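You operate a simulated robot arm through the tools that you are given. There is no shell and no other tool. Be economical: measure what you need, move in short steps, check, and stop when the job is done.

The job below is to be done with a simulated two-armed robot. You get a single attempt, and the scene is never put back.

## Task
Open the yellow dresser drawer, take the yellow cup and leave it in the inside of the yellow dresser drawer, then shut the drawer. Then stack the packet marked "rye crackers" from the top of the dining table on top of the packet labelled "corn crackers". Then turn the volume knob to 0.

It is judged by the outcome, as a careful person would: the job done as asked, and still so three seconds after it is handed in. It fails if anything else is knocked over, pushed out of place, dropped, spilled or broken.

## Robot
Two 7-joint arms with fingered hands on one trunk, on a base that drives. Base frame: it is fixed to the floor where the robot stands at the start and does not move with it; the origin is under the middle of the robot, x ahead of it, y to its left, z up. Units: mm, rad, N and s.
The left shoulder is at the start at [-26, 166, 1046], the right one opposite. Places, roughly: yellow dresser drawer [600, 0, 700]; inside of the yellow dresser drawer [700, -100, 700]; volume knob [-1200, -1100, 900]; yellow cup [-2000, 1750, 1000]; red cracker packet [750, 1000, 750]; green cracker packet [750, 1000, 750]. Payload 4 kg a hand.
The tool frame of a hand sits at the grasp point between the pads (the TCP): z along the fingers, y along the line on which they close. The tips reach 30 mm beyond it. The gripper opens to 104 mm. The gripper's body begins 35 mm behind the TCP. The gripper is a hand of 4 fingers: y runs from the thumb to the fingers, the wrist lies at [-15, -104, -178] in the tool frame, and closing takes about 1.5 s.
Orientation is told as [roll, pitch, yaw] about the base's x, y, z axes, in that order, counted from this pose: with the fingers straight down and the wrist toward the robot, the tool's x, y and z point along [0, 1, 0], [1, 0, 0] and [0, 0, -1] of the base frame.

## Interface
- The arms move only by the tool jog_arm. It takes "left_targets", "right_targets" or both (then of equal length, played together; a hand with none holds still); each is a list of rows, each a list of 7 numbers: the turn, a rotation vector about the tool's x, y, z in rad, then the shift along the tool's x, y, z in mm, then the closure, from 0 (fully open) to 1 (shut). In form: [[wx, wy, wz, dx, dy, dz, grip], ...]. A call has 1 to 20 rows; each row is the pose to reach, as a shift and turn from the pose commanded when the call began, along the tool's axes at that moment. A row lasts 0.2 s, in which the tool goes at most 50 mm and 0.15 rad; a call with a longer step from one row to the next is refused whole, and so is a gripper value outside its range. Where a pose cannot be reached the arm comes as near as it can. A force on the tool above 40 N (or 10 N above the force at the start of the call, whichever is more), or a blocked arm, ends the call early, and 0.2 s more pass. The fingers move at their own pace (about 45 mm/s each) and stop on an object; they squeeze with about 28 N. The grip force told is the motor's: it shows also when the fingers shut on nothing. Time passes only in rows, and 0.2 s behind the last, so rows that repeat a pose let the fingers close. It gives the time, the measured TCP pose, the force on the tool (base axes), the opening and the grip force at its end, in the units of the frame above (readings bear some noise).
- Cameras (640 x 400 px; columns grow to the right, rows downward): "scene" is now at [46.3, 19.3, 1197.3]; the picture's right is [0.06, -1.00, 0.02], its down [-0.60, -0.05, -0.80] and it looks along [0.80, 0.04, -0.61] (base axes); focal length 259 px, centre (320, 200). "left" rides on the left gripper at [-61, -92, -131] in its tool frame; the picture's right is [-0.81, -0.27, 0.52], its down [0.53, -0.71, 0.46] and it looks along [0.24, 0.64, 0.73] (tool axes); focal length 275 px, centre (320, 200). "right" rides on the right gripper at [61, -92, -131] in its tool frame; the picture's right is [-0.81, 0.28, -0.52], its down [-0.53, -0.71, 0.46] and it looks along [-0.24, 0.64, 0.72] (tool axes); focal length 275 px, centre (320, 200). There is no depth. A picture from a camera that has moved, and an enlarged one, comes with that camera's place and axes in the base frame and with its lens. The place of the scene camera against the robot may be out by one fixed shift of up to 25 mm in any direction.
- get_image(camera): a new picture of that camera. No time passes.
- move_column(by): slides the trunk up (or, below 0, down) by that many mm; the arms and the scene camera ride with it, the base frame stays. It gives what a move gives, with no picture.
- base_move(legs): drives the robot by 1 to 6 legs, each [ahead, turn to the left] in mm and rad, along the robot's own axes; the way and the turn of a leg run together, so that a leg with both is an arc; at most 1500 mm and 3.142 rad a leg. The arms and the cameras ride along, it lands a little off, and it stops where it bumps. It gives what a move gives.
- hand_shape(shape, hand): the hand has 4 fingers and takes this shape, open, in about a second: jaw (thumb against the fingers, like two jaws); tri (thumb and two fingers); tip (a fingertip pinch); poke (one finger out to press); point (the index stretched); flat (the hand flat); cup (the hand cupped); fist (a fist). The gripper value then closes the fingers along that shape, each until it touches; the sizes above hold for jaw. It gives what a move gives, with no picture.
- pan_tilt(pan, tilt): turns the head with the scene camera to pan (to the left, within 1.396 rad either way) and tilt (down, from -0.506 to 1.204), counted from straight ahead of the robot. It gives what a move gives.
- close_up(camera, box): a new picture of the part [left, top, right, bottom] of that camera's present view, enlarged. No time passes.
- job_done(): hands the job in; it is judged then, once.

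Go step by step. Nothing tells you exact positions but the pictures and the camera data: compare them with the known pose of the tool, close in by small moves and look again before you grip or let go. The budget is 165 turns and 122 pictures, counting those below and the enlarged ones. Unless the task says otherwise, let go and move clear before handing in, and close with one line.

The tools are called as a command line: name --argument value ..., lists and objects as JSON in quotes. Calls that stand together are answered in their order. jog_arm: Moves the arms, as the interface text tells. Its arguments: {"type":"object","properties":{"left_targets":{"type":"array"},"right_targets":{"type":"array"}},"required":[]} The other tools are called the same way: move_column (by) slides the trunk up or down; hand_shape (shape, hand) gives the hand a shape; base_move (legs) drives the base; pan_tilt (pan, tilt) turns the head that bears the scene camera; get_image (camera) takes a picture; close_up (camera, box) takes an enlarged picture of a part of a camera's view; job_done () hands the job in.

At the start:

```text
t: 0.0
left_position: [486.0, 337.9, 955.8]
left_tcp_rot: [-0.01, -0.051, 0.0]
left_ft_force: [-1.0, 0.2, 1.1]
left_gripper_width: 103.8
left_gripper_force: 0.0
left_shape: jaw
right_position: [519.7, -105.1, 1040.1]
right_tcp_rot: [-0.02, -0.169, -0.025]
right_ft_force: [-0.5, -0.1, -0.7]
right_gripper_width: 104.0
right_gripper_force: 0.0
right_shape: jaw
trunk travel left (down, up): [-250.0, 257.0]
robot x, y, heading: [-0.7, -1.7, -0.008]
head pan, tilt: [0.065, 0.716]
```

scene: 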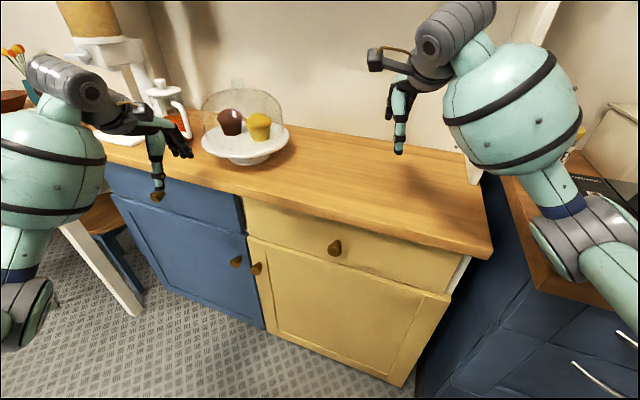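
right: 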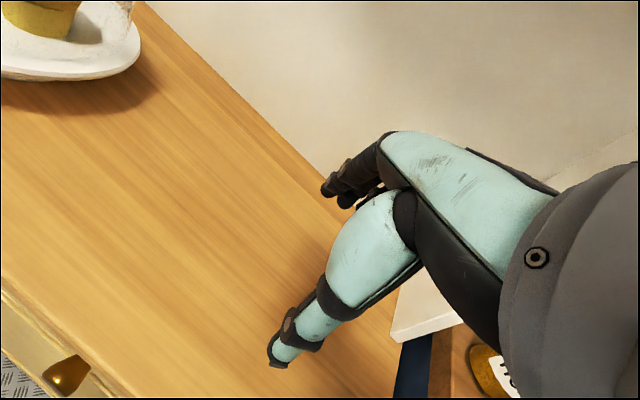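
left: 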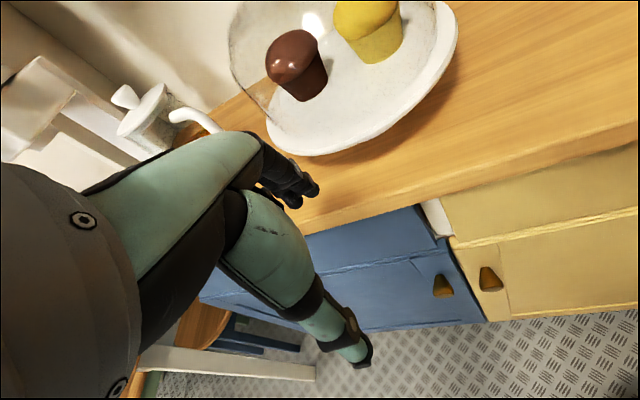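

The dresser with the yellow drawer is straight ahead, with its knob near [510, 0, 690]. I'll look around for the other items first.

pan_tilt --pan 1.0 --tilt 0.5

get_image --camera "scene"

pan_tilt --pan -1.2 --tilt 0.4

get_image --camera "scene"

```text
t: 1.2
left_position: [519.4, 338.5, 932.5]
left_tcp_rot: [-0.012, -0.009, 0.001]
left_ft_force: [-0.2, -0.5, -0.3]
left_gripper_width: 103.9
left_gripper_force: 0.0
left_shape: jaw
right_position: [557.7, -105.4, 1034.0]
right_tcp_rot: [-0.024, -0.16, -0.024]
right_ft_force: [0.1, -0.3, 0.5]
right_gripper_width: 103.9
right_gripper_force: 0.1
right_shape: jaw
trunk travel left (down, up): [-250.0, 257.0]
robot x, y, heading: [-2.1, 0.7, -0.009]
head pan, tilt: [1.0, 0.499]
```

```text
118 pictures are left
camera scene: at [40.8, 92.6, 1210.8], right [0.84, -0.55, 0.04], down [-0.23, -0.41, -0.88], along [0.5, 0.73, -0.47], focal length 259 px, centre (320, 200)
```

scene: 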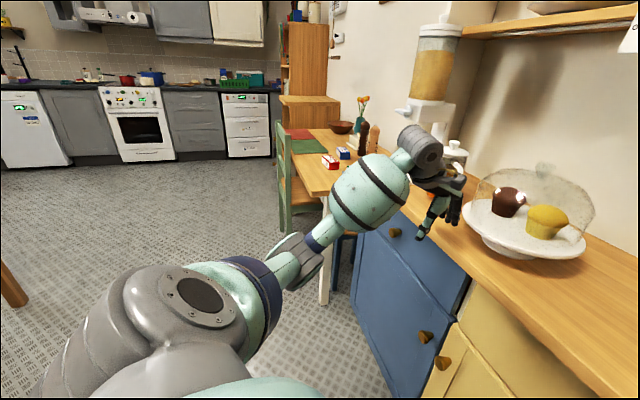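

```text
t: 3.3
left_position: [520.0, 340.4, 932.4]
left_tcp_rot: [-0.012, -0.008, 0.001]
left_ft_force: [0.2, -0.6, -0.2]
left_gripper_width: 104.0
left_gripper_force: 0.0
left_shape: jaw
right_position: [559.6, -104.4, 1035.2]
right_tcp_rot: [-0.024, -0.16, -0.023]
right_ft_force: [0.8, 0.3, 0.7]
right_gripper_width: 104.0
right_gripper_force: 0.1
right_shape: jaw
trunk travel left (down, up): [-250.0, 257.0]
robot x, y, heading: [-4.5, -3.2, -0.008]
head pan, tilt: [-1.201, 0.4]
```

```text
117 pictures are left
camera scene: at [24.1, -70.1, 1221.6], right [-0.93, -0.36, -0.03], down [-0.1, 0.35, -0.93], along [0.34, -0.87, -0.36], focal length 259 px, centre (320, 200)
```

scene: 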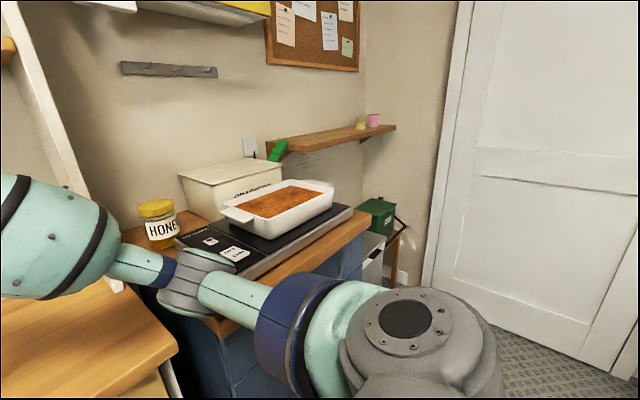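

The packets are on the dining table to the left, with the counter and stove area to the right. Next I'll take a close look at the drawer knob.

pan_tilt --pan 0.0 --tilt 0.75

close_up --camera "scene" --box '[220, 160, 460, 310]'

get_image --camera "scene"

```text
t: 4.7
left_position: [521.8, 339.4, 932.7]
left_tcp_rot: [-0.012, -0.008, 0.0]
left_ft_force: [-0.2, 0.5, 0.2]
left_gripper_width: 104.3
left_gripper_force: 0.0
left_shape: jaw
right_position: [559.9, -104.2, 1034.5]
right_tcp_rot: [-0.025, -0.162, -0.024]
right_ft_force: [-0.1, 1.2, -0.2]
right_gripper_width: 103.9
right_gripper_force: 0.1
right_shape: jaw
trunk travel left (down, up): [-250.0, 257.0]
robot x, y, heading: [-6.2, -0.4, -0.009]
head pan, tilt: [0.0, 0.75]
```

```text
2.67 times, centred on (340, 235) of scene
camera zoom: at [75.8, 15.4, 1191.3], right [-0.01, -1.0, 0.01], down [-0.65, 0.0, -0.76], along [0.76, -0.02, -0.65], focal length 692 px, centre (267, 107)
```

zoom: 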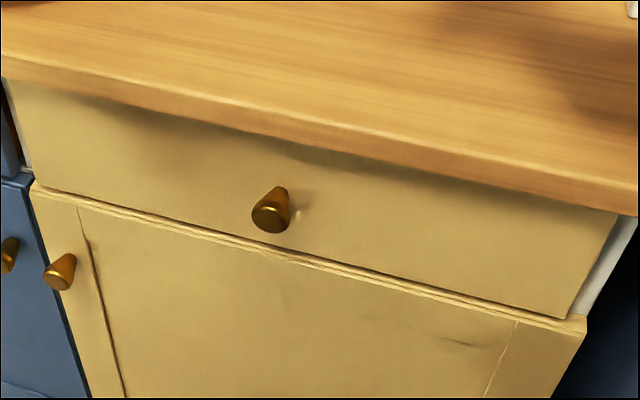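

```text
115 pictures are left
camera scene: at [75.8, 15.4, 1191.3], right [-0.01, -1.0, 0.01], down [-0.65, 0.0, -0.76], along [0.76, -0.02, -0.65], focal length 259 px, centre (320, 200)
```

scene: 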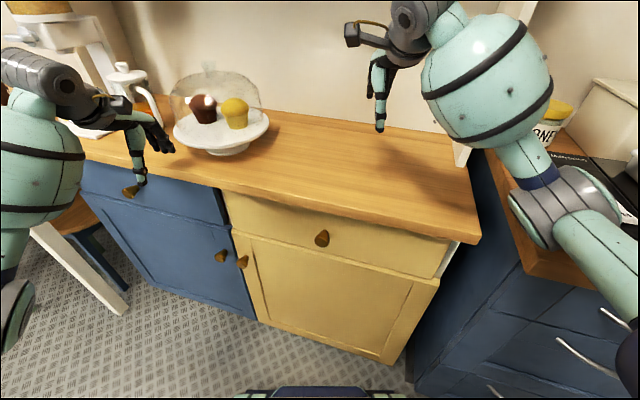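

The dresser's front is turned about 0.27 rad to my right, and the knob sits near [560, 0, 640]. I'll back off and line up squarely with the drawer, keeping the knob a little to the right hand's side.

base_move --legs '[[-150, 0], [0, 1.34], [287, 0], [0, -1.6]]'

pan_tilt --pan 0.0 --tilt 0.7

get_image --camera "scene"

```text
t: 14.9
left_position: [526.2, 458.4, 923.3]
left_tcp_rot: [0.002, 0.018, -0.26]
left_ft_force: [-0.1, -0.5, 0.0]
left_gripper_width: 104.2
left_gripper_force: 0.0
left_shape: jaw
right_position: [449.5, 18.3, 998.6]
right_tcp_rot: [-0.012, -0.101, -0.285]
right_ft_force: [0.0, 0.3, -0.1]
right_gripper_width: 103.9
right_gripper_force: 0.0
right_shape: jaw
trunk travel left (down, up): [-250.0, 257.0]
robot x, y, heading: [-84.8, 290.6, -0.267]
head pan, tilt: [0.0, 0.75]
```

```text
t: 15.5
left_position: [515.4, 460.3, 930.0]
left_tcp_rot: [0.003, 0.004, -0.261]
left_ft_force: [0.1, -0.2, 0.3]
left_gripper_width: 104.1
left_gripper_force: 0.0
left_shape: jaw
right_position: [440.0, 20.9, 1005.9]
right_tcp_rot: [-0.009, -0.115, -0.284]
right_ft_force: [0.7, -0.3, 0.5]
right_gripper_width: 104.1
right_gripper_force: 0.0
right_shape: jaw
trunk travel left (down, up): [-250.0, 257.0]
robot x, y, heading: [-82.6, 288.5, -0.266]
head pan, tilt: [0.0, 0.7]
```

```text
114 pictures are left
camera scene: at [52.8, 258.5, 1189.9], right [-0.26, -0.96, 0.0], down [-0.63, 0.17, -0.76], along [0.73, -0.2, -0.65], focal length 259 px, centre (320, 200)
```

scene: 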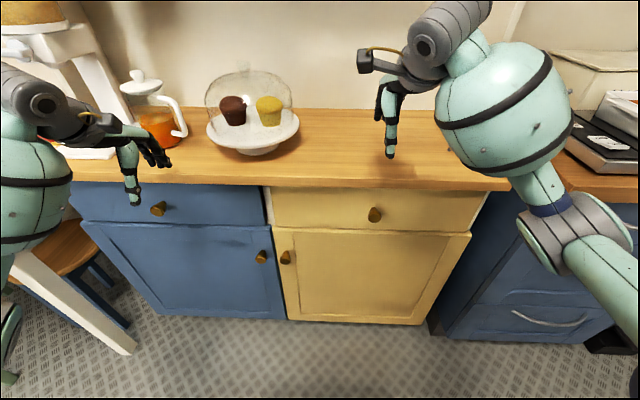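

The drawer is now square to me, and triangulation puts the knob near [470, 0, 735]. I'll turn the right hand so its fingers point forward and bring it to a spot in front of the knob.

jog_arm --right_targets '[[-0.13, 0, 0, -1, -11, 17, 0], [-0.26, 0, 0, -2, -21, 34, 0], [-0.39, 0, 0, -3, -32, 51, 0], [-0.52, 0, 0, -4, -43, 68, 0], [-0.65, 0, 0, -5, -53, 85, 0], [-0.78, 0, 0, -6, -64, 102, 0], [-0.91, 0, 0, -7, -74, 120, 0], [-1.04, 0, 0, -8, -85, 137, 0], [-1.17, 0, 0, -9, -96, 154, 0], [-1.3, 0, 0, -10, -106, 171, 0], [-1.43, 0, 0, -11, -117, 188, 0], [-1.43, 0, 0, -11, -117, 188, 0]]'

get_image --camera "scene"

get_image --camera "right"

```text
t: 18.1
left_position: [516.2, 460.7, 929.7]
left_tcp_rot: [0.003, 0.006, -0.26]
left_ft_force: [0.5, -0.3, 0.0]
left_gripper_width: 104.0
left_gripper_force: 0.1
left_shape: jaw
right_position: [345.6, 38.3, 804.8]
right_tcp_rot: [-0.358, -1.541, 0.072]
right_ft_force: [0.5, -0.2, -0.1]
right_gripper_width: 104.0
right_gripper_force: 0.1
right_shape: jaw
trunk travel left (down, up): [-250.0, 257.0]
robot x, y, heading: [-84.6, 293.1, -0.27]
head pan, tilt: [0.0, 0.7]
```

```text
113 pictures are left
camera scene: at [52.5, 259.4, 1189.9], right [-0.26, -0.96, 0.0], down [-0.63, 0.17, -0.76], along [0.73, -0.2, -0.65], focal length 259 px, centre (320, 200)
```

scene: 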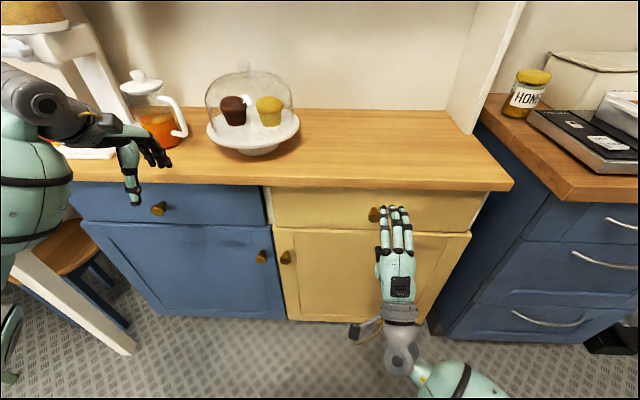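

```text
112 pictures are left
camera right: at [233.0, 133.9, 716.1], right [-0.72, -0.63, 0.3], down [0.27, -0.64, -0.72], along [0.65, -0.44, 0.63], focal length 275 px, centre (320, 200)
```

right: 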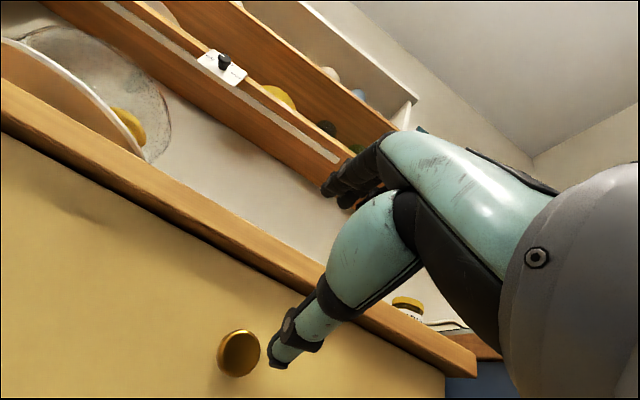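

The knob is clear in the wrist view, about 125 mm ahead and 55 mm below the hand. I'll move down and a little closer, then measure again.

jog_arm --right_targets '[[0, 0, 0, -4, -28, 10, 0], [0, 0, 0, -8, -56, 20, 0.3], [0, 0, 0, -8, -56, 30, 0.3], [0, 0, 0, -8, -56, 30, 0.3]]'

get_image --camera "right"

close_up --camera "scene" --box '[300, 150, 460, 250]'

```text
t: 19.1
left_position: [515.1, 461.2, 929.0]
left_tcp_rot: [0.003, 0.006, -0.259]
left_ft_force: [0.0, 0.5, 0.6]
left_gripper_width: 103.9
left_gripper_force: 0.0
left_shape: jaw
right_position: [370.1, 19.3, 749.7]
right_tcp_rot: [-0.383, -1.542, 0.095]
right_ft_force: [0.0, 0.1, -0.1]
right_gripper_width: 73.1
right_gripper_force: 0.1
right_shape: jaw
trunk travel left (down, up): [-250.0, 257.0]
robot x, y, heading: [-83.5, 290.8, -0.268]
head pan, tilt: [0.0, 0.7]
```

```text
111 pictures are left
camera right: at [259.1, 116.0, 660.5], right [-0.72, -0.63, 0.3], down [0.27, -0.64, -0.72], along [0.64, -0.44, 0.63], focal length 275 px, centre (320, 200)
```

right: 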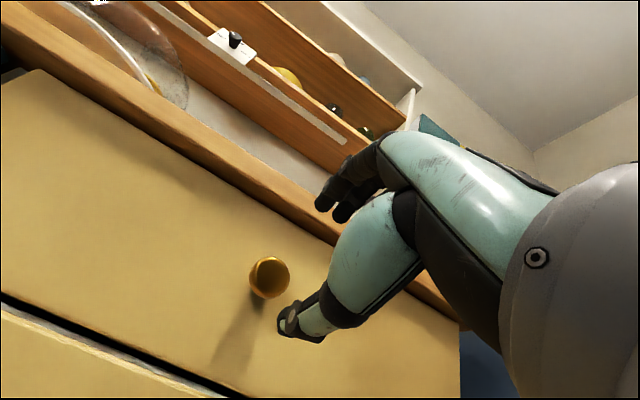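

```text
4.00 times, centred on (380, 200) of scene
camera zoom: at [52.6, 259.3, 1190.0], right [-0.26, -0.96, 0.0], down [-0.63, 0.17, -0.76], along [0.73, -0.2, -0.65], focal length 1037 px, centre (80, 200)
```

zoom: 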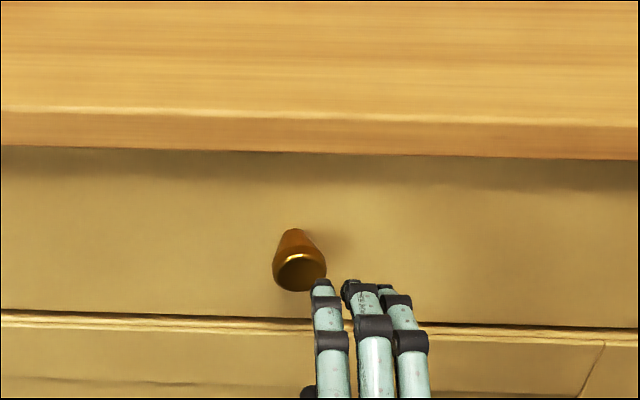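

The knob face is at about [457, −1, 747], roughly 89 mm ahead of the hand and 5–8 mm to its left. I'll move forward around it with the fingers half open.

jog_arm --right_targets '[[0, 0, 0, 8, -3, 15, 0.3], [0, 0, 0, 9, -3, 30, 0.3], [0, 0, 0, 9, -3, 45, 0.3], [0, 0, 0, 9, -3, 60, 0.3], [0, 0, 0, 9, -3, 75, 0.3], [0, 0, 0, 9, -3, 75, 0.3]]'

get_image --camera "right"

close_up --camera "scene" --box '[300, 150, 460, 250]'

```text
t: 20.5
left_position: [516.0, 461.2, 930.0]
left_tcp_rot: [0.003, 0.004, -0.261]
left_ft_force: [-0.1, -0.1, 0.3]
left_gripper_width: 104.1
left_gripper_force: 0.0
left_shape: jaw
right_position: [444.1, 8.5, 743.5]
right_tcp_rot: [-0.362, -1.542, 0.077]
right_ft_force: [0.2, -1.3, 0.1]
right_gripper_width: 73.2
right_gripper_force: 0.1
right_shape: jaw
trunk travel left (down, up): [-250.0, 257.0]
robot x, y, heading: [-82.3, 292.3, -0.274]
head pan, tilt: [0.0, 0.7]
```

```text
109 pictures are left
camera right: at [332.8, 103.5, 655.4], right [-0.72, -0.63, 0.3], down [0.27, -0.64, -0.72], along [0.64, -0.44, 0.63], focal length 275 px, centre (320, 200)
```

right: 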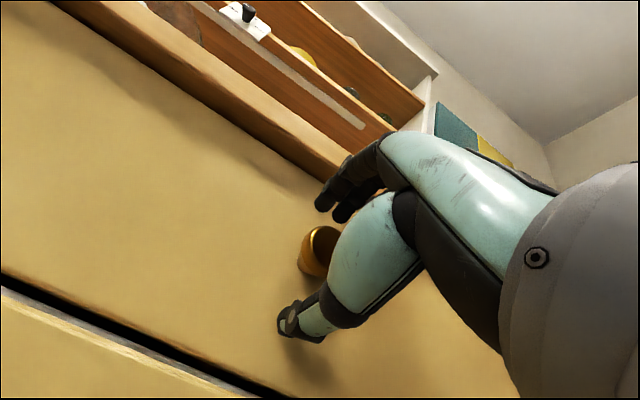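

```text
4.00 times, centred on (380, 200) of scene
camera zoom: at [52.6, 259.3, 1190.0], right [-0.26, -0.96, 0.0], down [-0.63, 0.17, -0.76], along [0.73, -0.2, -0.65], focal length 1037 px, centre (80, 200)
```

zoom: 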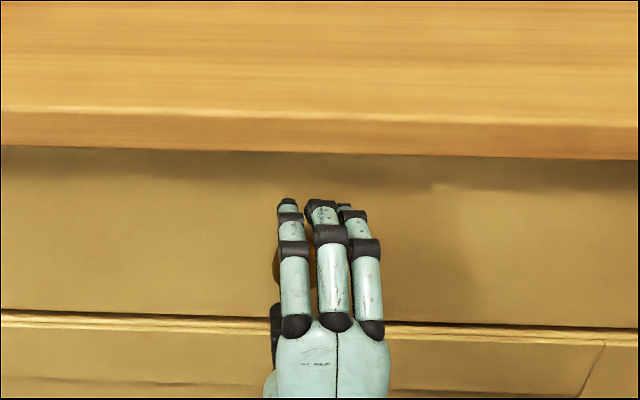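

The knob sits between the index and middle fingers. I'll shift about 6 mm left, a bit further in, and close.

jog_arm --right_targets '[[0, 0, 0, 6, 0, 6, 0.3], [0, 0, 0, 6, 0, 8, 0.5], [0, 0, 0, 6, 0, 8, 0.8], [0, 0, 0, 6, 0, 8, 1], [0, 0, 0, 6, 0, 8, 1], [0, 0, 0, 6, 0, 8, 1], [0, 0, 0, 6, 0, 8, 1], [0, 0, 0, 6, 0, 8, 1]]'

get_image --camera "right"

```text
t: 22.3
left_position: [515.3, 460.8, 929.4]
left_tcp_rot: [0.001, 0.005, -0.26]
left_ft_force: [1.1, 0.2, -0.3]
left_gripper_width: 104.0
left_gripper_force: 0.1
left_shape: jaw
right_position: [451.9, 12.0, 744.0]
right_tcp_rot: [-0.387, -1.541, 0.1]
right_ft_force: [5.2, 3.7, -0.1]
right_gripper_width: 15.1
right_gripper_force: 27.5
right_shape: jaw
trunk travel left (down, up): [-250.0, 257.0]
robot x, y, heading: [-83.8, 289.4, -0.266]
head pan, tilt: [0.0, 0.7]
```

```text
107 pictures are left
camera right: at [342.6, 107.2, 655.1], right [-0.72, -0.63, 0.3], down [0.27, -0.64, -0.72], along [0.64, -0.44, 0.63], focal length 275 px, centre (320, 200)
```

right: 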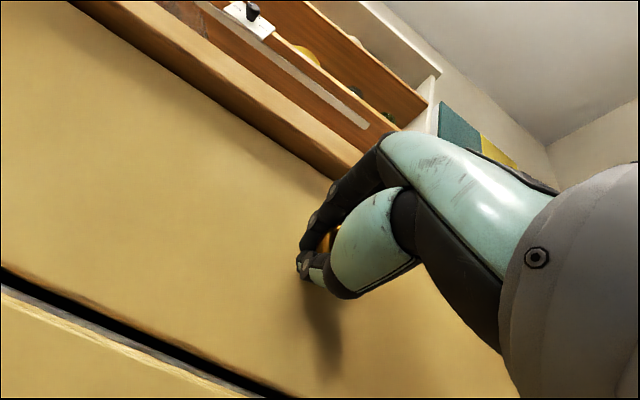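

The fingers hold the knob at a 15 mm width. Now I'll pull.

jog_arm --right_targets '[[0, 0, 0, 0, 0, -10, 1], [0, 0, 0, 0, 0, -20, 1], [0, 0, 0, 0, 0, -35, 1], [0, 0, 0, 0, 0, -50, 1], [0, 0, 0, 0, 0, -65, 1], [0, 0, 0, 0, 0, -80, 1], [0, 0, 0, 0, 0, -95, 1], [0, 0, 0, 0, 0, -110, 1], [0, 0, 0, 0, 0, -125, 1], [0, 0, 0, 0, 0, -125, 1]]'

get_image --camera "scene"

```text
t: 24.5
left_position: [518.1, 461.9, 928.3]
left_tcp_rot: [0.003, 0.005, -0.26]
left_ft_force: [0.5, 0.4, -0.3]
left_gripper_width: 103.8
left_gripper_force: 0.0
left_shape: jaw
right_position: [334.2, 48.2, 745.8]
right_tcp_rot: [-0.425, -1.537, 0.142]
right_ft_force: [5.9, 16.4, -12.8]
right_gripper_width: 14.5
right_gripper_force: 28.3
right_shape: jaw
trunk travel left (down, up): [-250.0, 257.0]
robot x, y, heading: [-81.0, 292.8, -0.27]
head pan, tilt: [0.0, 0.7]
```

```text
106 pictures are left
camera scene: at [54.5, 260.6, 1189.8], right [-0.26, -0.96, 0.0], down [-0.63, 0.17, -0.76], along [0.73, -0.2, -0.66], focal length 259 px, centre (320, 200)
```

scene: 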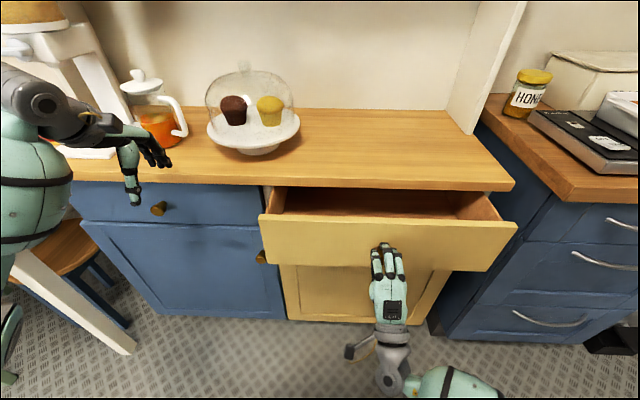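

The drawer is open about 120 mm. I'll pull it further.

jog_arm --right_targets '[[0, 0, 0, 1, -1, -15, 1], [0, 0, 0, 1, -1, -30, 1], [0, 0, 0, 1, -1, -45, 1], [0, 0, 0, 1, -1, -60, 1], [0, 0, 0, 1, -1, -75, 1], [0, 0, 0, 1, -1, -90, 1], [0, 0, 0, 1, -1, -90, 1]]'

get_image --camera "scene"

```text
t: 25.1
left_position: [505.9, 466.4, 935.3]
left_tcp_rot: [0.0, -0.01, -0.257]
left_ft_force: [-0.3, -0.7, 0.5]
left_gripper_width: 104.2
left_gripper_force: 0.0
left_shape: jaw
right_position: [308.1, 56.3, 748.0]
right_tcp_rot: [-1.033, -1.529, 0.759]
right_ft_force: [11.3, 30.4, -25.2]
right_gripper_width: 15.1
right_gripper_force: 27.7
right_shape: jaw
trunk travel left (down, up): [-250.0, 257.0]
robot x, y, heading: [-85.4, 286.9, -0.268]
head pan, tilt: [0.0, 0.7]
stopped in row 2 (right hand): the force on the tool passed its limit (the readings are from after the stop); the commanded pose is now the measured one
```

```text
105 pictures are left
camera scene: at [54.2, 261.2, 1189.7], right [-0.26, -0.96, 0.0], down [-0.63, 0.17, -0.76], along [0.73, -0.2, -0.65], focal length 259 px, centre (320, 200)
```

scene: 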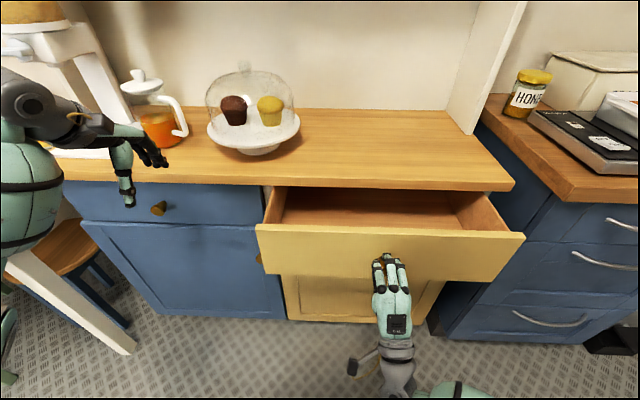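

The arm is getting cramped near the body, so I'll back the base up to pull the drawer the rest of the way.

base_move --legs '[[-90, 0]]'

get_image --camera "scene"

```text
t: 26.1
left_position: [463.7, 475.9, 927.3]
left_tcp_rot: [0.004, 0.008, -0.258]
left_ft_force: [0.3, -1.3, -0.9]
left_gripper_width: 104.0
left_gripper_force: 0.1
left_shape: jaw
right_position: [265.7, 67.8, 743.6]
right_tcp_rot: [-0.862, -1.517, 0.59]
right_ft_force: [9.4, 14.7, 1.6]
right_gripper_width: 14.4
right_gripper_force: 28.2
right_shape: jaw
trunk travel left (down, up): [-250.0, 257.0]
robot x, y, heading: [-139.4, 307.7, -0.269]
head pan, tilt: [0.0, 0.7]
stopped in leg 1: the force on the tool passed its limit (the readings are from after the stop); the commanded pose is now the measured one
```

```text
104 pictures are left
camera scene: at [13.6, 270.8, 1188.4], right [-0.26, -0.96, 0.0], down [-0.64, 0.17, -0.75], along [0.72, -0.2, -0.67], focal length 259 px, centre (320, 200)
```

scene: 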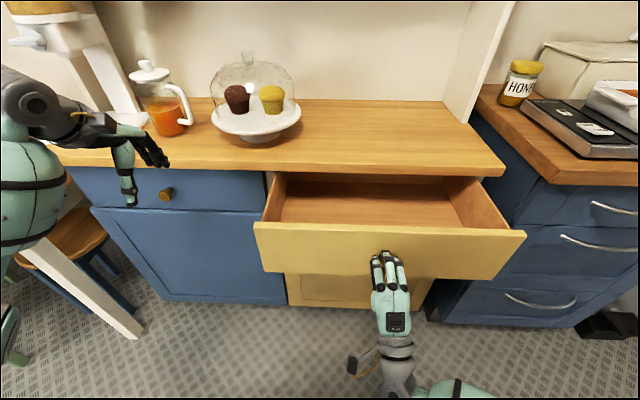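

The drawer is open about 193 mm. I'll try a little further.

base_move --legs '[[-60, 0]]'

get_image --camera "scene"

```text
t: 27.0
left_position: [387.3, 498.0, 938.9]
left_tcp_rot: [0.003, -0.015, -0.259]
left_ft_force: [-0.1, 0.4, 0.2]
left_gripper_width: 104.0
left_gripper_force: 0.2
left_shape: jaw
right_position: [192.5, 89.3, 747.4]
right_tcp_rot: [-1.054, -1.519, 0.787]
right_ft_force: [6.5, 19.8, -18.8]
right_gripper_width: 15.0
right_gripper_force: 27.5
right_shape: jaw
trunk travel left (down, up): [-250.0, 257.0]
robot x, y, heading: [-198.7, 318.2, -0.264]
head pan, tilt: [0.0, 0.7]
```

```text
103 pictures are left
camera scene: at [-58.9, 292.3, 1189.9], right [-0.26, -0.96, 0.0], down [-0.63, 0.17, -0.76], along [0.73, -0.2, -0.65], focal length 259 px, centre (320, 200)
```

scene: 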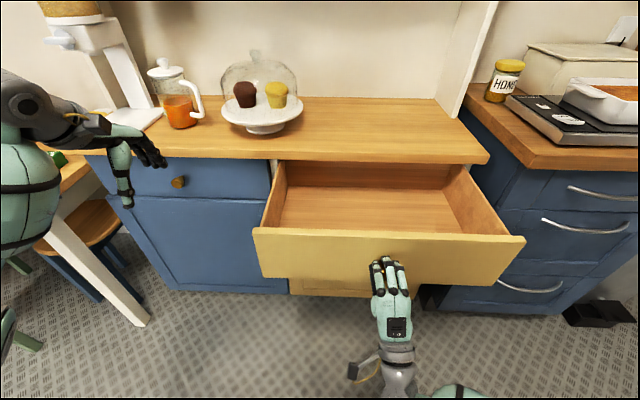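

It's now open about 270 mm, which is plenty. I'll let go and back away straight.

jog_arm --right_targets '[[0, 0, 0, 0, 0, 0, 0.4], [0, 0, 0, 0, 0, 0, 0.3], [0, 0, 0, 0, 0, 0, 0.3], [0, 0, 0, 0, 0, 0, 0.3], [0, 0, 0, 0, 0, 0, 0.3]]'

base_move --legs '[[-200, 0]]'

get_image --camera "scene"

```text
t: 28.2
left_position: [376.3, 499.8, 946.7]
left_tcp_rot: [0.006, -0.025, -0.258]
left_ft_force: [-0.1, 0.5, 0.5]
left_gripper_width: 104.4
left_gripper_force: 0.0
left_shape: jaw
right_position: [182.4, 90.2, 753.8]
right_tcp_rot: [-1.264, -1.526, 1.0]
right_ft_force: [-1.8, -0.3, -0.3]
right_gripper_width: 72.1
right_gripper_force: 0.1
right_shape: jaw
trunk travel left (down, up): [-250.0, 257.0]
robot x, y, heading: [-192.3, 320.0, -0.263]
head pan, tilt: [0.0, 0.7]
```

```text
t: 29.8
left_position: [181.9, 553.0, 946.0]
left_tcp_rot: [0.005, -0.028, -0.258]
left_ft_force: [-0.2, 0.4, 0.0]
left_gripper_width: 104.2
left_gripper_force: 0.0
left_shape: jaw
right_position: [-12.0, 144.9, 753.1]
right_tcp_rot: [-1.3, -1.524, 1.032]
right_ft_force: [-0.8, 0.4, -0.4]
right_gripper_width: 72.3
right_gripper_force: 0.0
right_shape: jaw
trunk travel left (down, up): [-250.0, 257.0]
robot x, y, heading: [-388.2, 373.5, -0.266]
head pan, tilt: [0.0, 0.7]
```

```text
102 pictures are left
camera scene: at [-254.6, 343.5, 1190.1], right [-0.26, -0.97, 0.0], down [-0.63, 0.17, -0.76], along [0.73, -0.2, -0.65], focal length 259 px, centre (320, 200)
```

scene: 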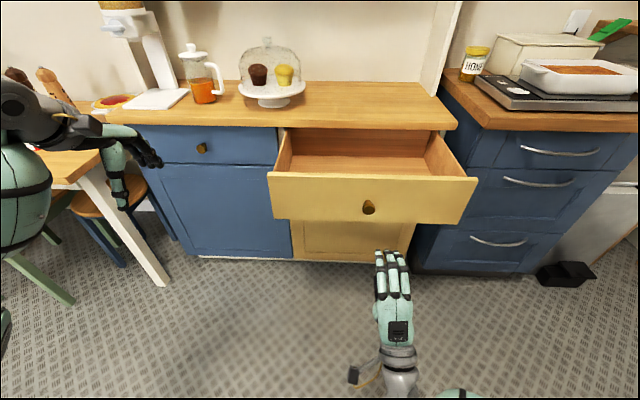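

The drawer stands open. Now I'll turn around towards the cup and look.

base_move --legs '[[0, 2.7]]'

pan_tilt --pan 0.0 --tilt 0.3

get_image --camera "scene"

```text
t: 36.6
left_position: [-978.2, 455.9, 950.5]
left_tcp_rot: [0.007, -0.038, 2.437]
left_ft_force: [0.9, -0.1, -0.2]
left_gripper_width: 104.3
left_gripper_force: 0.0
left_shape: jaw
right_position: [-621.2, 751.1, 753.3]
right_tcp_rot: [-1.59, -1.493, -2.271]
right_ft_force: [0.6, 0.3, -0.6]
right_gripper_width: 72.6
right_gripper_force: 0.2
right_shape: jaw
trunk travel left (down, up): [-250.0, 257.0]
robot x, y, heading: [-383.1, 390.1, 2.427]
head pan, tilt: [0.0, 0.7]
```

```text
t: 37.4
left_position: [-969.2, 447.7, 957.2]
left_tcp_rot: [0.007, -0.05, 2.436]
left_ft_force: [-0.5, -0.4, 0.3]
left_gripper_width: 103.9
left_gripper_force: 0.0
left_shape: jaw
right_position: [-615.4, 745.5, 758.6]
right_tcp_rot: [-1.742, -1.491, -2.121]
right_ft_force: [1.1, -0.3, -0.2]
right_gripper_width: 72.5
right_gripper_force: 0.0
right_shape: jaw
trunk travel left (down, up): [-250.0, 257.0]
robot x, y, heading: [-378.9, 384.0, 2.427]
head pan, tilt: [0.0, 0.3]
```

```text
101 pictures are left
camera scene: at [-477.3, 483.3, 1225.9], right [0.65, 0.76, 0.0], down [0.23, -0.2, -0.95], along [-0.72, 0.62, -0.31], focal length 259 px, centre (320, 200)
```

scene: 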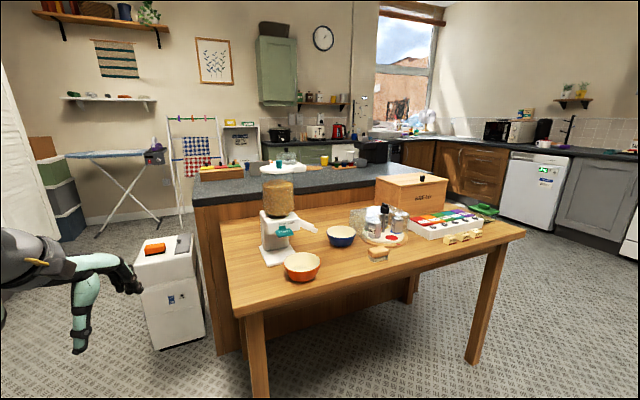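

There's a table, and behind it a kitchen island with a small yellow object near (324,160). I'll zoom in there.

close_up --camera "scene" --box '[200, 130, 400, 255]'

```text
3.20 times, centred on (300, 192) of scene
camera zoom: at [-477.3, 483.3, 1225.9], right [0.65, 0.76, 0.0], down [0.23, -0.2, -0.95], along [-0.72, 0.62, -0.31], focal length 830 px, centre (384, 224)
```

zoom: 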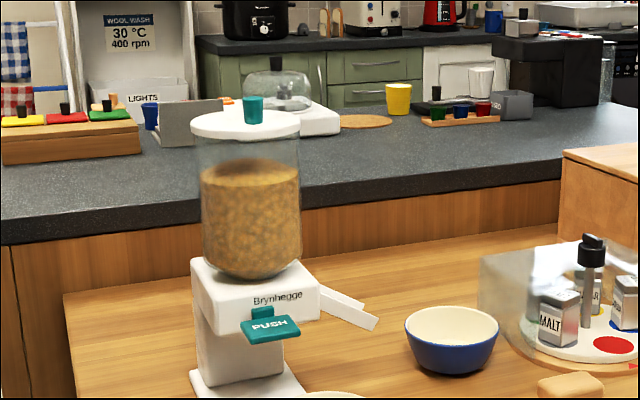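

The yellow cup is on the island near its far edge, at roughly [-1900, 1750]. I need to work out which way around the table and island to drive.

close_up --camera "scene" --box '[320, 100, 560, 250]'

close_up --camera "scene" --box '[60, 100, 340, 275]'

```text
2.67 times, centred on (440, 175) of scene
camera zoom: at [-477.3, 483.3, 1225.9], right [0.65, 0.76, 0.0], down [0.23, -0.2, -0.95], along [-0.72, 0.62, -0.31], focal length 692 px, centre (0, 267)
```

zoom: 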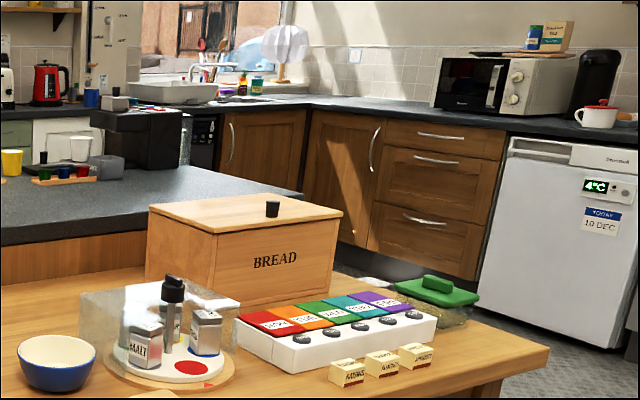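

```text
2.29 times, centred on (200, 188) of scene
camera zoom: at [-477.3, 483.3, 1225.9], right [0.65, 0.76, 0.0], down [0.23, -0.2, -0.95], along [-0.72, 0.62, -0.31], focal length 593 px, centre (594, 229)
```

zoom: 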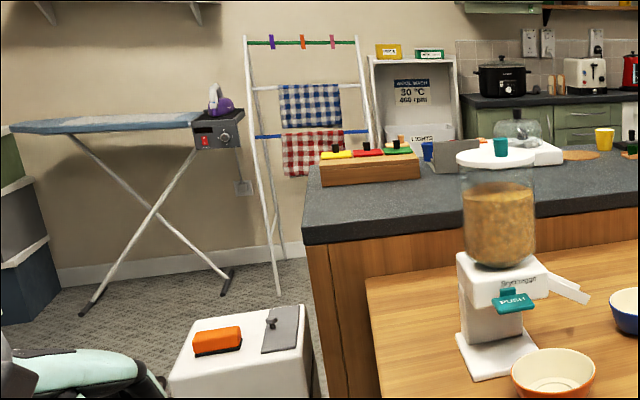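

The cup sits near the island's back edge, so I plan to drive around the island's left end, past the bin, into the aisle behind. First I'll check how clear the floor is on that side.

pan_tilt --pan 0.75 --tilt 0.45

get_image --camera "scene"

```text
t: 38.5
left_position: [-969.3, 446.2, 957.0]
left_tcp_rot: [0.009, -0.051, 2.437]
left_ft_force: [-0.2, -0.1, 0.3]
left_gripper_width: 103.9
left_gripper_force: 0.1
left_shape: jaw
right_position: [-614.0, 744.9, 759.3]
right_tcp_rot: [-1.739, -1.491, -2.122]
right_ft_force: [0.1, 0.6, -1.1]
right_gripper_width: 72.6
right_gripper_force: 0.0
right_shape: jaw
trunk travel left (down, up): [-250.0, 257.0]
robot x, y, heading: [-379.8, 387.8, 2.434]
head pan, tilt: [0.75, 0.45]
```

```text
97 pictures are left
camera scene: at [-498.4, 418.4, 1212.4], right [-0.04, 1.0, -0.01], down [0.44, 0.01, -0.9], along [-0.9, -0.04, -0.44], focal length 259 px, centre (320, 200)
```

scene: 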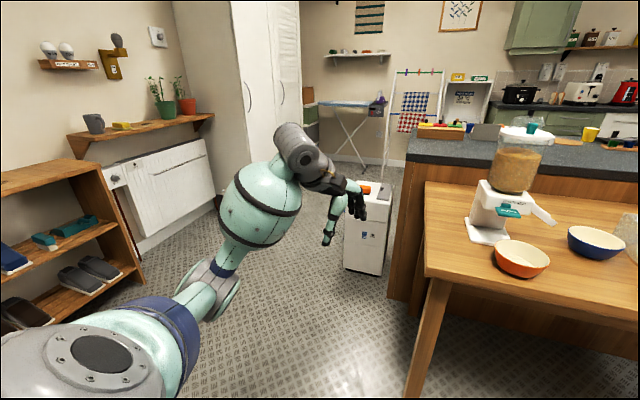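

There's a wide gap between the wardrobe and the bin beside the island. I'll drive through it in two legs.

base_move --legs '[[0, 1.013], [1235, 0], [0, -0.589]]'

pan_tilt --pan -0.6 --tilt 0.4

get_image --camera "scene"

```text
t: 48.9
left_position: [-2113.3, -159.9, 957.3]
left_tcp_rot: [0.007, -0.051, 2.861]
left_ft_force: [-0.2, 0.2, -0.6]
left_gripper_width: 103.8
left_gripper_force: 0.1
left_shape: jaw
right_position: [-1912.4, 258.2, 759.9]
right_tcp_rot: [-1.741, -1.494, -1.699]
right_ft_force: [-0.1, -0.5, 0.7]
right_gripper_width: 72.4
right_gripper_force: 0.1
right_shape: jaw
trunk travel left (down, up): [-250.0, 257.0]
robot x, y, heading: [-1551.8, 24.1, 2.855]
head pan, tilt: [0.75, 0.45]
```

```text
t: 50.4
left_position: [-2102.2, -163.2, 963.2]
left_tcp_rot: [0.007, -0.062, 2.858]
left_ft_force: [0.1, -0.4, -0.1]
left_gripper_width: 104.0
left_gripper_force: 0.0
left_shape: jaw
right_position: [-1908.8, 259.9, 767.2]
right_tcp_rot: [-2.015, -1.484, -1.433]
right_ft_force: [0.2, 0.8, 0.1]
right_gripper_width: 72.9
right_gripper_force: 0.0
right_shape: jaw
trunk travel left (down, up): [-250.0, 257.0]
robot x, y, heading: [-1552.3, 23.8, 2.851]
head pan, tilt: [-0.6, 0.4]
```

```text
96 pictures are left
camera scene: at [-1647.1, 113.2, 1216.9], right [0.78, 0.63, 0.01], down [0.26, -0.31, -0.92], along [-0.58, 0.71, -0.4], focal length 259 px, centre (320, 200)
```

scene: 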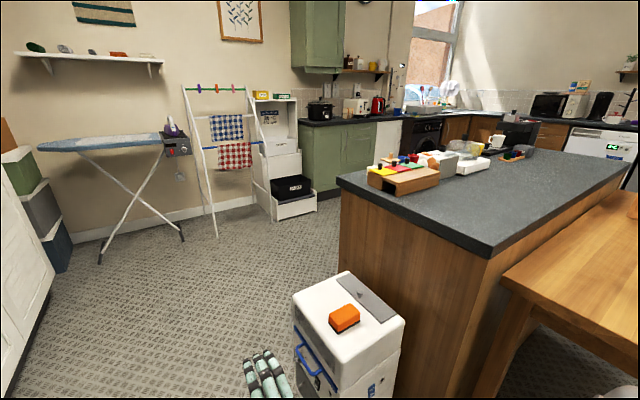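

The aisle behind the island is about 1.3 m wide. I'll drive past the bin with extra margin, turn into the aisle and go along it.

base_move --legs '[[0, 0.2], [600, 0], [0, -0.2], [900, 0], [0, -1.564], [1100, 0]]'

pan_tilt --pan -0.9 --tilt 0.5

get_image --camera "scene"

```text
t: 54.3
left_position: [-2597.5, -215.3, 977.2]
left_tcp_rot: [0.005, -0.112, 3.047]
left_ft_force: [-0.7, 0.0, 0.0]
left_gripper_width: 104.0
left_gripper_force: 0.0
left_shape: jaw
right_position: [-2503.6, 241.8, 788.1]
right_tcp_rot: [-2.45, -1.444, -0.825]
right_ft_force: [0.3, 0.6, -0.2]
right_gripper_width: 72.7
right_gripper_force: 0.1
right_shape: jaw
trunk travel left (down, up): [-250.0, 257.0]
robot x, y, heading: [-2117.2, 73.0, 3.044]
head pan, tilt: [-0.6, 0.4]
stopped in leg 2: the force on the tool passed its limit (the readings are from after the stop); the commanded pose is now the measured one
```

```text
t: 55.1
left_position: [-2598.4, -215.4, 977.9]
left_tcp_rot: [0.004, -0.112, 3.048]
left_ft_force: [-0.2, -0.3, 0.4]
left_gripper_width: 104.0
left_gripper_force: 0.1
left_shape: jaw
right_position: [-2503.0, 242.2, 787.9]
right_tcp_rot: [-2.45, -1.446, -0.826]
right_ft_force: [0.6, -0.2, 0.3]
right_gripper_width: 72.8
right_gripper_force: 0.1
right_shape: jaw
trunk travel left (down, up): [-250.0, 257.0]
robot x, y, heading: [-2118.7, 71.6, 3.056]
head pan, tilt: [-0.901, 0.499]
```

```text
95 pictures are left
camera scene: at [-2203.7, 158.6, 1208.1], right [0.84, 0.55, 0.01], down [0.27, -0.4, -0.87], along [-0.47, 0.73, -0.49], focal length 259 px, centre (320, 200)
```

scene: 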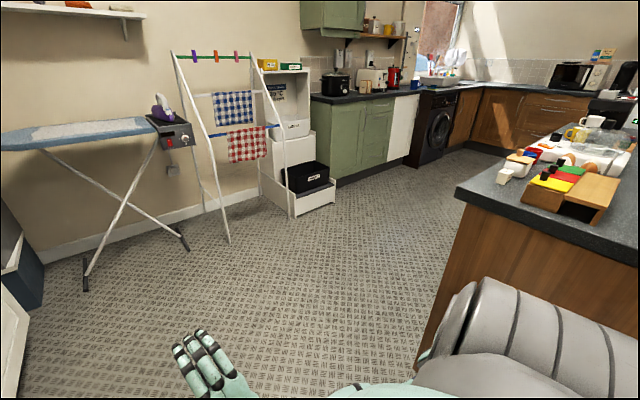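

The base stopped early on a force reading. I'll see what's near the left hand and the bin.

get_image --camera "left"

pan_tilt --pan 0.5 --tilt 0.6

get_image --camera "scene"

pan_tilt --pan -1.39 --tilt 0.9

get_image --camera "scene"

```text
94 pictures are left
camera left: at [-2486.2, -163.3, 1097.5], right [0.29, 0.78, -0.55], down [0.61, -0.59, -0.53], along [-0.74, -0.18, -0.65], focal length 275 px, centre (320, 200)
```

left: 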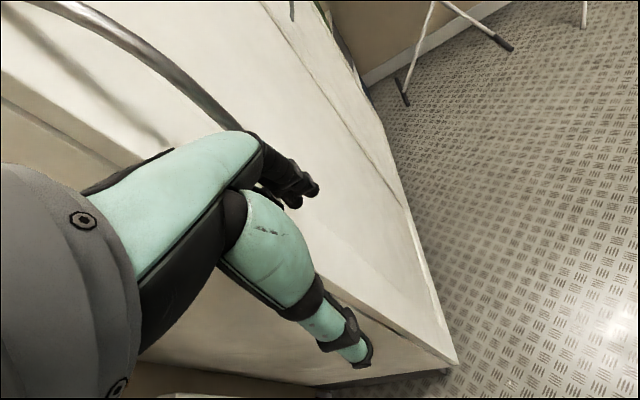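

```text
t: 56.6
left_position: [-2596.9, -215.3, 978.0]
left_tcp_rot: [0.004, -0.111, 3.049]
left_ft_force: [-0.2, 0.5, -0.3]
left_gripper_width: 104.2
left_gripper_force: 0.0
left_shape: jaw
right_position: [-2502.8, 242.2, 789.3]
right_tcp_rot: [-2.464, -1.446, -0.811]
right_ft_force: [-0.7, 0.5, 0.4]
right_gripper_width: 72.5
right_gripper_force: 0.1
right_shape: jaw
trunk travel left (down, up): [-250.0, 257.0]
robot x, y, heading: [-2114.5, 74.0, 3.049]
head pan, tilt: [0.499, 0.6]
```

```text
93 pictures are left
camera scene: at [-2234.8, 47.4, 1198.7], right [-0.4, 0.92, -0.01], down [0.53, 0.22, -0.82], along [-0.75, -0.33, -0.57], focal length 259 px, centre (320, 200)
```

scene: 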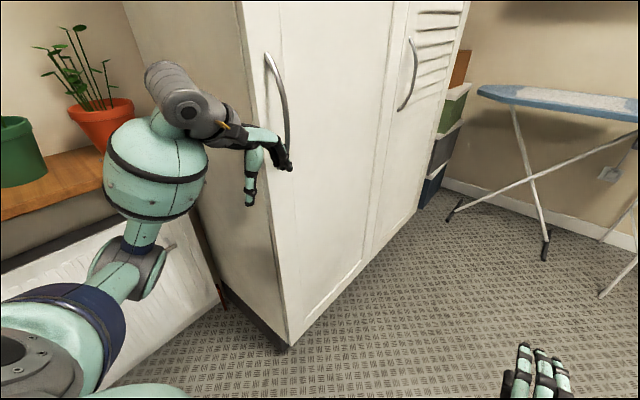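

```text
t: 58.5
left_position: [-2597.0, -216.6, 978.2]
left_tcp_rot: [0.003, -0.113, 3.048]
left_ft_force: [-0.4, -0.6, -0.3]
left_gripper_width: 103.9
left_gripper_force: 0.2
left_shape: jaw
right_position: [-2503.1, 242.6, 790.7]
right_tcp_rot: [-2.482, -1.445, -0.795]
right_ft_force: [-0.4, 0.2, -0.1]
right_gripper_width: 72.7
right_gripper_force: 0.1
right_shape: jaw
trunk travel left (down, up): [-250.0, 257.0]
robot x, y, heading: [-2122.6, 74.2, 3.047]
head pan, tilt: [-1.389, 0.901]
```

```text
92 pictures are left
camera scene: at [-2160.1, 157.5, 1174.8], right [1.0, 0.09, 0.01], down [0.08, -0.78, -0.62], along [-0.05, 0.62, -0.79], focal length 259 px, centre (320, 200)
```

scene: 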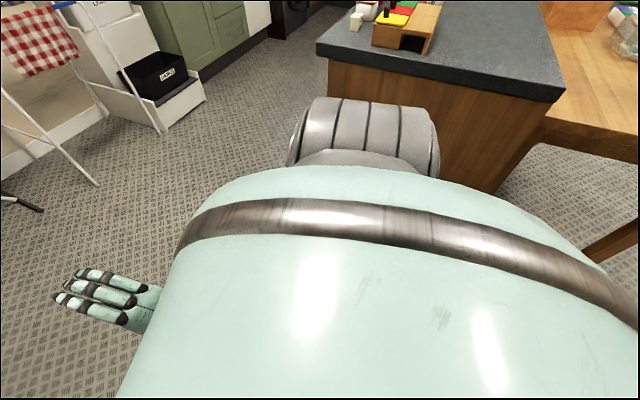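

The left hand brushed the wardrobe, which is nearer than I judged. I'll back up slightly, draw the left hand inward, straighten and continue.

base_move --legs '[[-60, 0]]'

jog_arm --left_targets '[[0, 0, 0, -40, 0, 0, 0], [0, 0, 0, -80, 0, 0, 0], [0, 0, 0, -120, 0, 0, 0], [0, 0, 0, -160, 0, 0, 0], [0, 0, 0, -160, 0, 0, 0]]'

base_move --legs '[[0, -0.2], [1000, 0]]'

pan_tilt --pan -1.2 --tilt 0.5

get_image --camera "scene"

```text
t: 59.4
left_position: [-2538.4, -223.2, 972.4]
left_tcp_rot: [0.011, -0.082, 3.056]
left_ft_force: [1.6, -0.2, 1.2]
left_gripper_width: 104.0
left_gripper_force: 0.1
left_shape: jaw
right_position: [-2440.2, 231.5, 778.6]
right_tcp_rot: [-2.309, -1.466, -0.951]
right_ft_force: [0.2, 0.2, 0.3]
right_gripper_width: 73.0
right_gripper_force: 0.1
right_shape: jaw
trunk travel left (down, up): [-250.0, 257.0]
robot x, y, heading: [-2057.1, 67.6, 3.05]
head pan, tilt: [-1.389, 0.901]
```

```text
t: 60.6
left_position: [-2527.9, -65.4, 969.9]
left_tcp_rot: [0.013, -0.083, 3.056]
left_ft_force: [-0.5, 0.4, 1.1]
left_gripper_width: 103.7
left_gripper_force: 0.1
left_shape: jaw
right_position: [-2446.3, 234.3, 782.6]
right_tcp_rot: [-2.363, -1.457, -0.904]
right_ft_force: [-0.2, 0.1, 0.2]
right_gripper_width: 72.9
right_gripper_force: 0.1
right_shape: jaw
trunk travel left (down, up): [-250.0, 257.0]
robot x, y, heading: [-2056.0, 70.1, 3.053]
head pan, tilt: [-1.389, 0.901]
```

```text
t: 63.9
left_position: [-2767.4, 100.6, 930.3]
left_tcp_rot: [0.033, -0.01, 2.866]
left_ft_force: [1.8, -0.4, -0.3]
left_gripper_width: 104.1
left_gripper_force: 0.1
left_shape: jaw
right_position: [-2647.5, 370.2, 769.7]
right_tcp_rot: [-2.391, -1.5, -1.031]
right_ft_force: [-1.5, -1.9, -0.7]
right_gripper_width: 72.8
right_gripper_force: 0.1
right_shape: jaw
trunk travel left (down, up): [-250.0, 257.0]
robot x, y, heading: [-2295.6, 98.6, 3.031]
head pan, tilt: [-1.389, 0.901]
stopped in leg 2: the robot was blocked; the commanded pose is now the measured one
```

```text
t: 64.8
left_position: [-2766.0, 68.5, 932.8]
left_tcp_rot: [0.029, -0.017, 2.908]
left_ft_force: [-0.7, 0.1, 1.2]
left_gripper_width: 104.0
left_gripper_force: 0.1
left_shape: jaw
right_position: [-2646.5, 352.8, 777.8]
right_tcp_rot: [-2.43, -1.484, -0.977]
right_ft_force: [0.1, -0.5, 0.1]
right_gripper_width: 72.8
right_gripper_force: 0.0
right_shape: jaw
trunk travel left (down, up): [-250.0, 257.0]
robot x, y, heading: [-2293.2, 100.1, 3.034]
head pan, tilt: [-1.201, 0.499]
```

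```text
91 pictures are left
camera scene: at [-2267.1, 196.9, 1210.4], right [0.96, 0.26, -0.06], down [0.07, -0.47, -0.88], along [-0.26, 0.85, -0.47], focal length 259 px, centre (320, 200)
```

scene: 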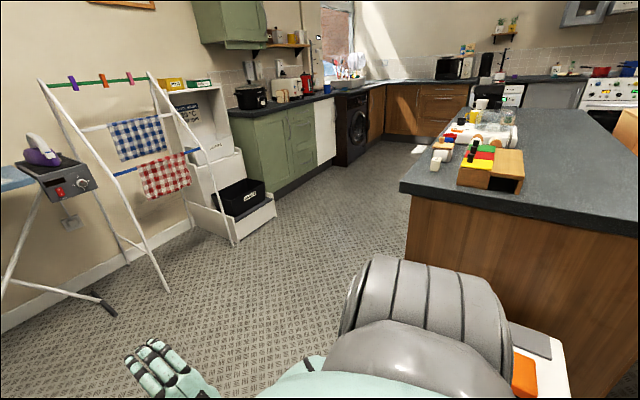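

Something blocked the base and the head shows a slight tilt. I'll look around for the obstacle before moving.

pan_tilt --pan -1.39 --tilt 1.2

get_image --camera "scene"

pan_tilt --pan 0.6 --tilt 1.0

get_image --camera "scene"

```text
t: 65.8
left_position: [-2764.8, 68.0, 934.5]
left_tcp_rot: [0.028, -0.018, 2.908]
left_ft_force: [-0.1, -0.3, 0.1]
left_gripper_width: 103.9
left_gripper_force: 0.0
left_shape: jaw
right_position: [-2646.3, 353.0, 777.4]
right_tcp_rot: [-2.43, -1.482, -0.98]
right_ft_force: [0.8, -0.5, -0.2]
right_gripper_width: 72.9
right_gripper_force: 0.0
right_shape: jaw
trunk travel left (down, up): [-250.0, 257.0]
robot x, y, heading: [-2299.1, 99.0, 3.033]
head pan, tilt: [-1.389, 1.201]
```

```text
90 pictures are left
camera scene: at [-2251.1, 164.4, 1155.8], right [1.0, 0.07, -0.06], down [0.04, -0.93, -0.36], along [-0.09, 0.36, -0.93], focal length 259 px, centre (320, 200)
```

scene: 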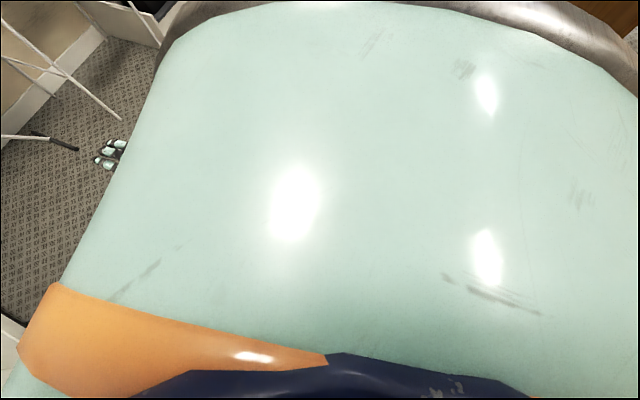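

```text
t: 67.8
left_position: [-2764.6, 67.7, 933.7]
left_tcp_rot: [0.027, -0.018, 2.909]
left_ft_force: [-0.6, -0.1, -0.5]
left_gripper_width: 103.9
left_gripper_force: 0.0
left_shape: jaw
right_position: [-2646.0, 352.0, 777.2]
right_tcp_rot: [-2.433, -1.481, -0.977]
right_ft_force: [0.1, -0.1, 0.6]
right_gripper_width: 72.7
right_gripper_force: 0.0
right_shape: jaw
trunk travel left (down, up): [-250.0, 257.0]
robot x, y, heading: [-2296.4, 95.5, 3.036]
head pan, tilt: [0.6, 1.0]
```

```text
89 pictures are left
camera scene: at [-2307.4, 76.0, 1172.3], right [-0.47, 0.88, 0.03], down [0.71, 0.4, -0.59], along [-0.53, -0.26, -0.81], focal length 259 px, centre (320, 200)
```

scene: 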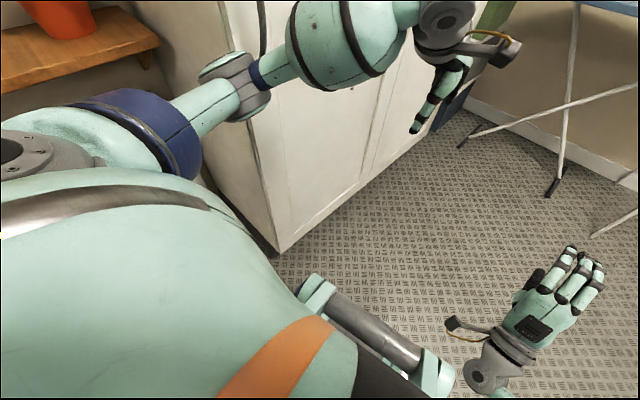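

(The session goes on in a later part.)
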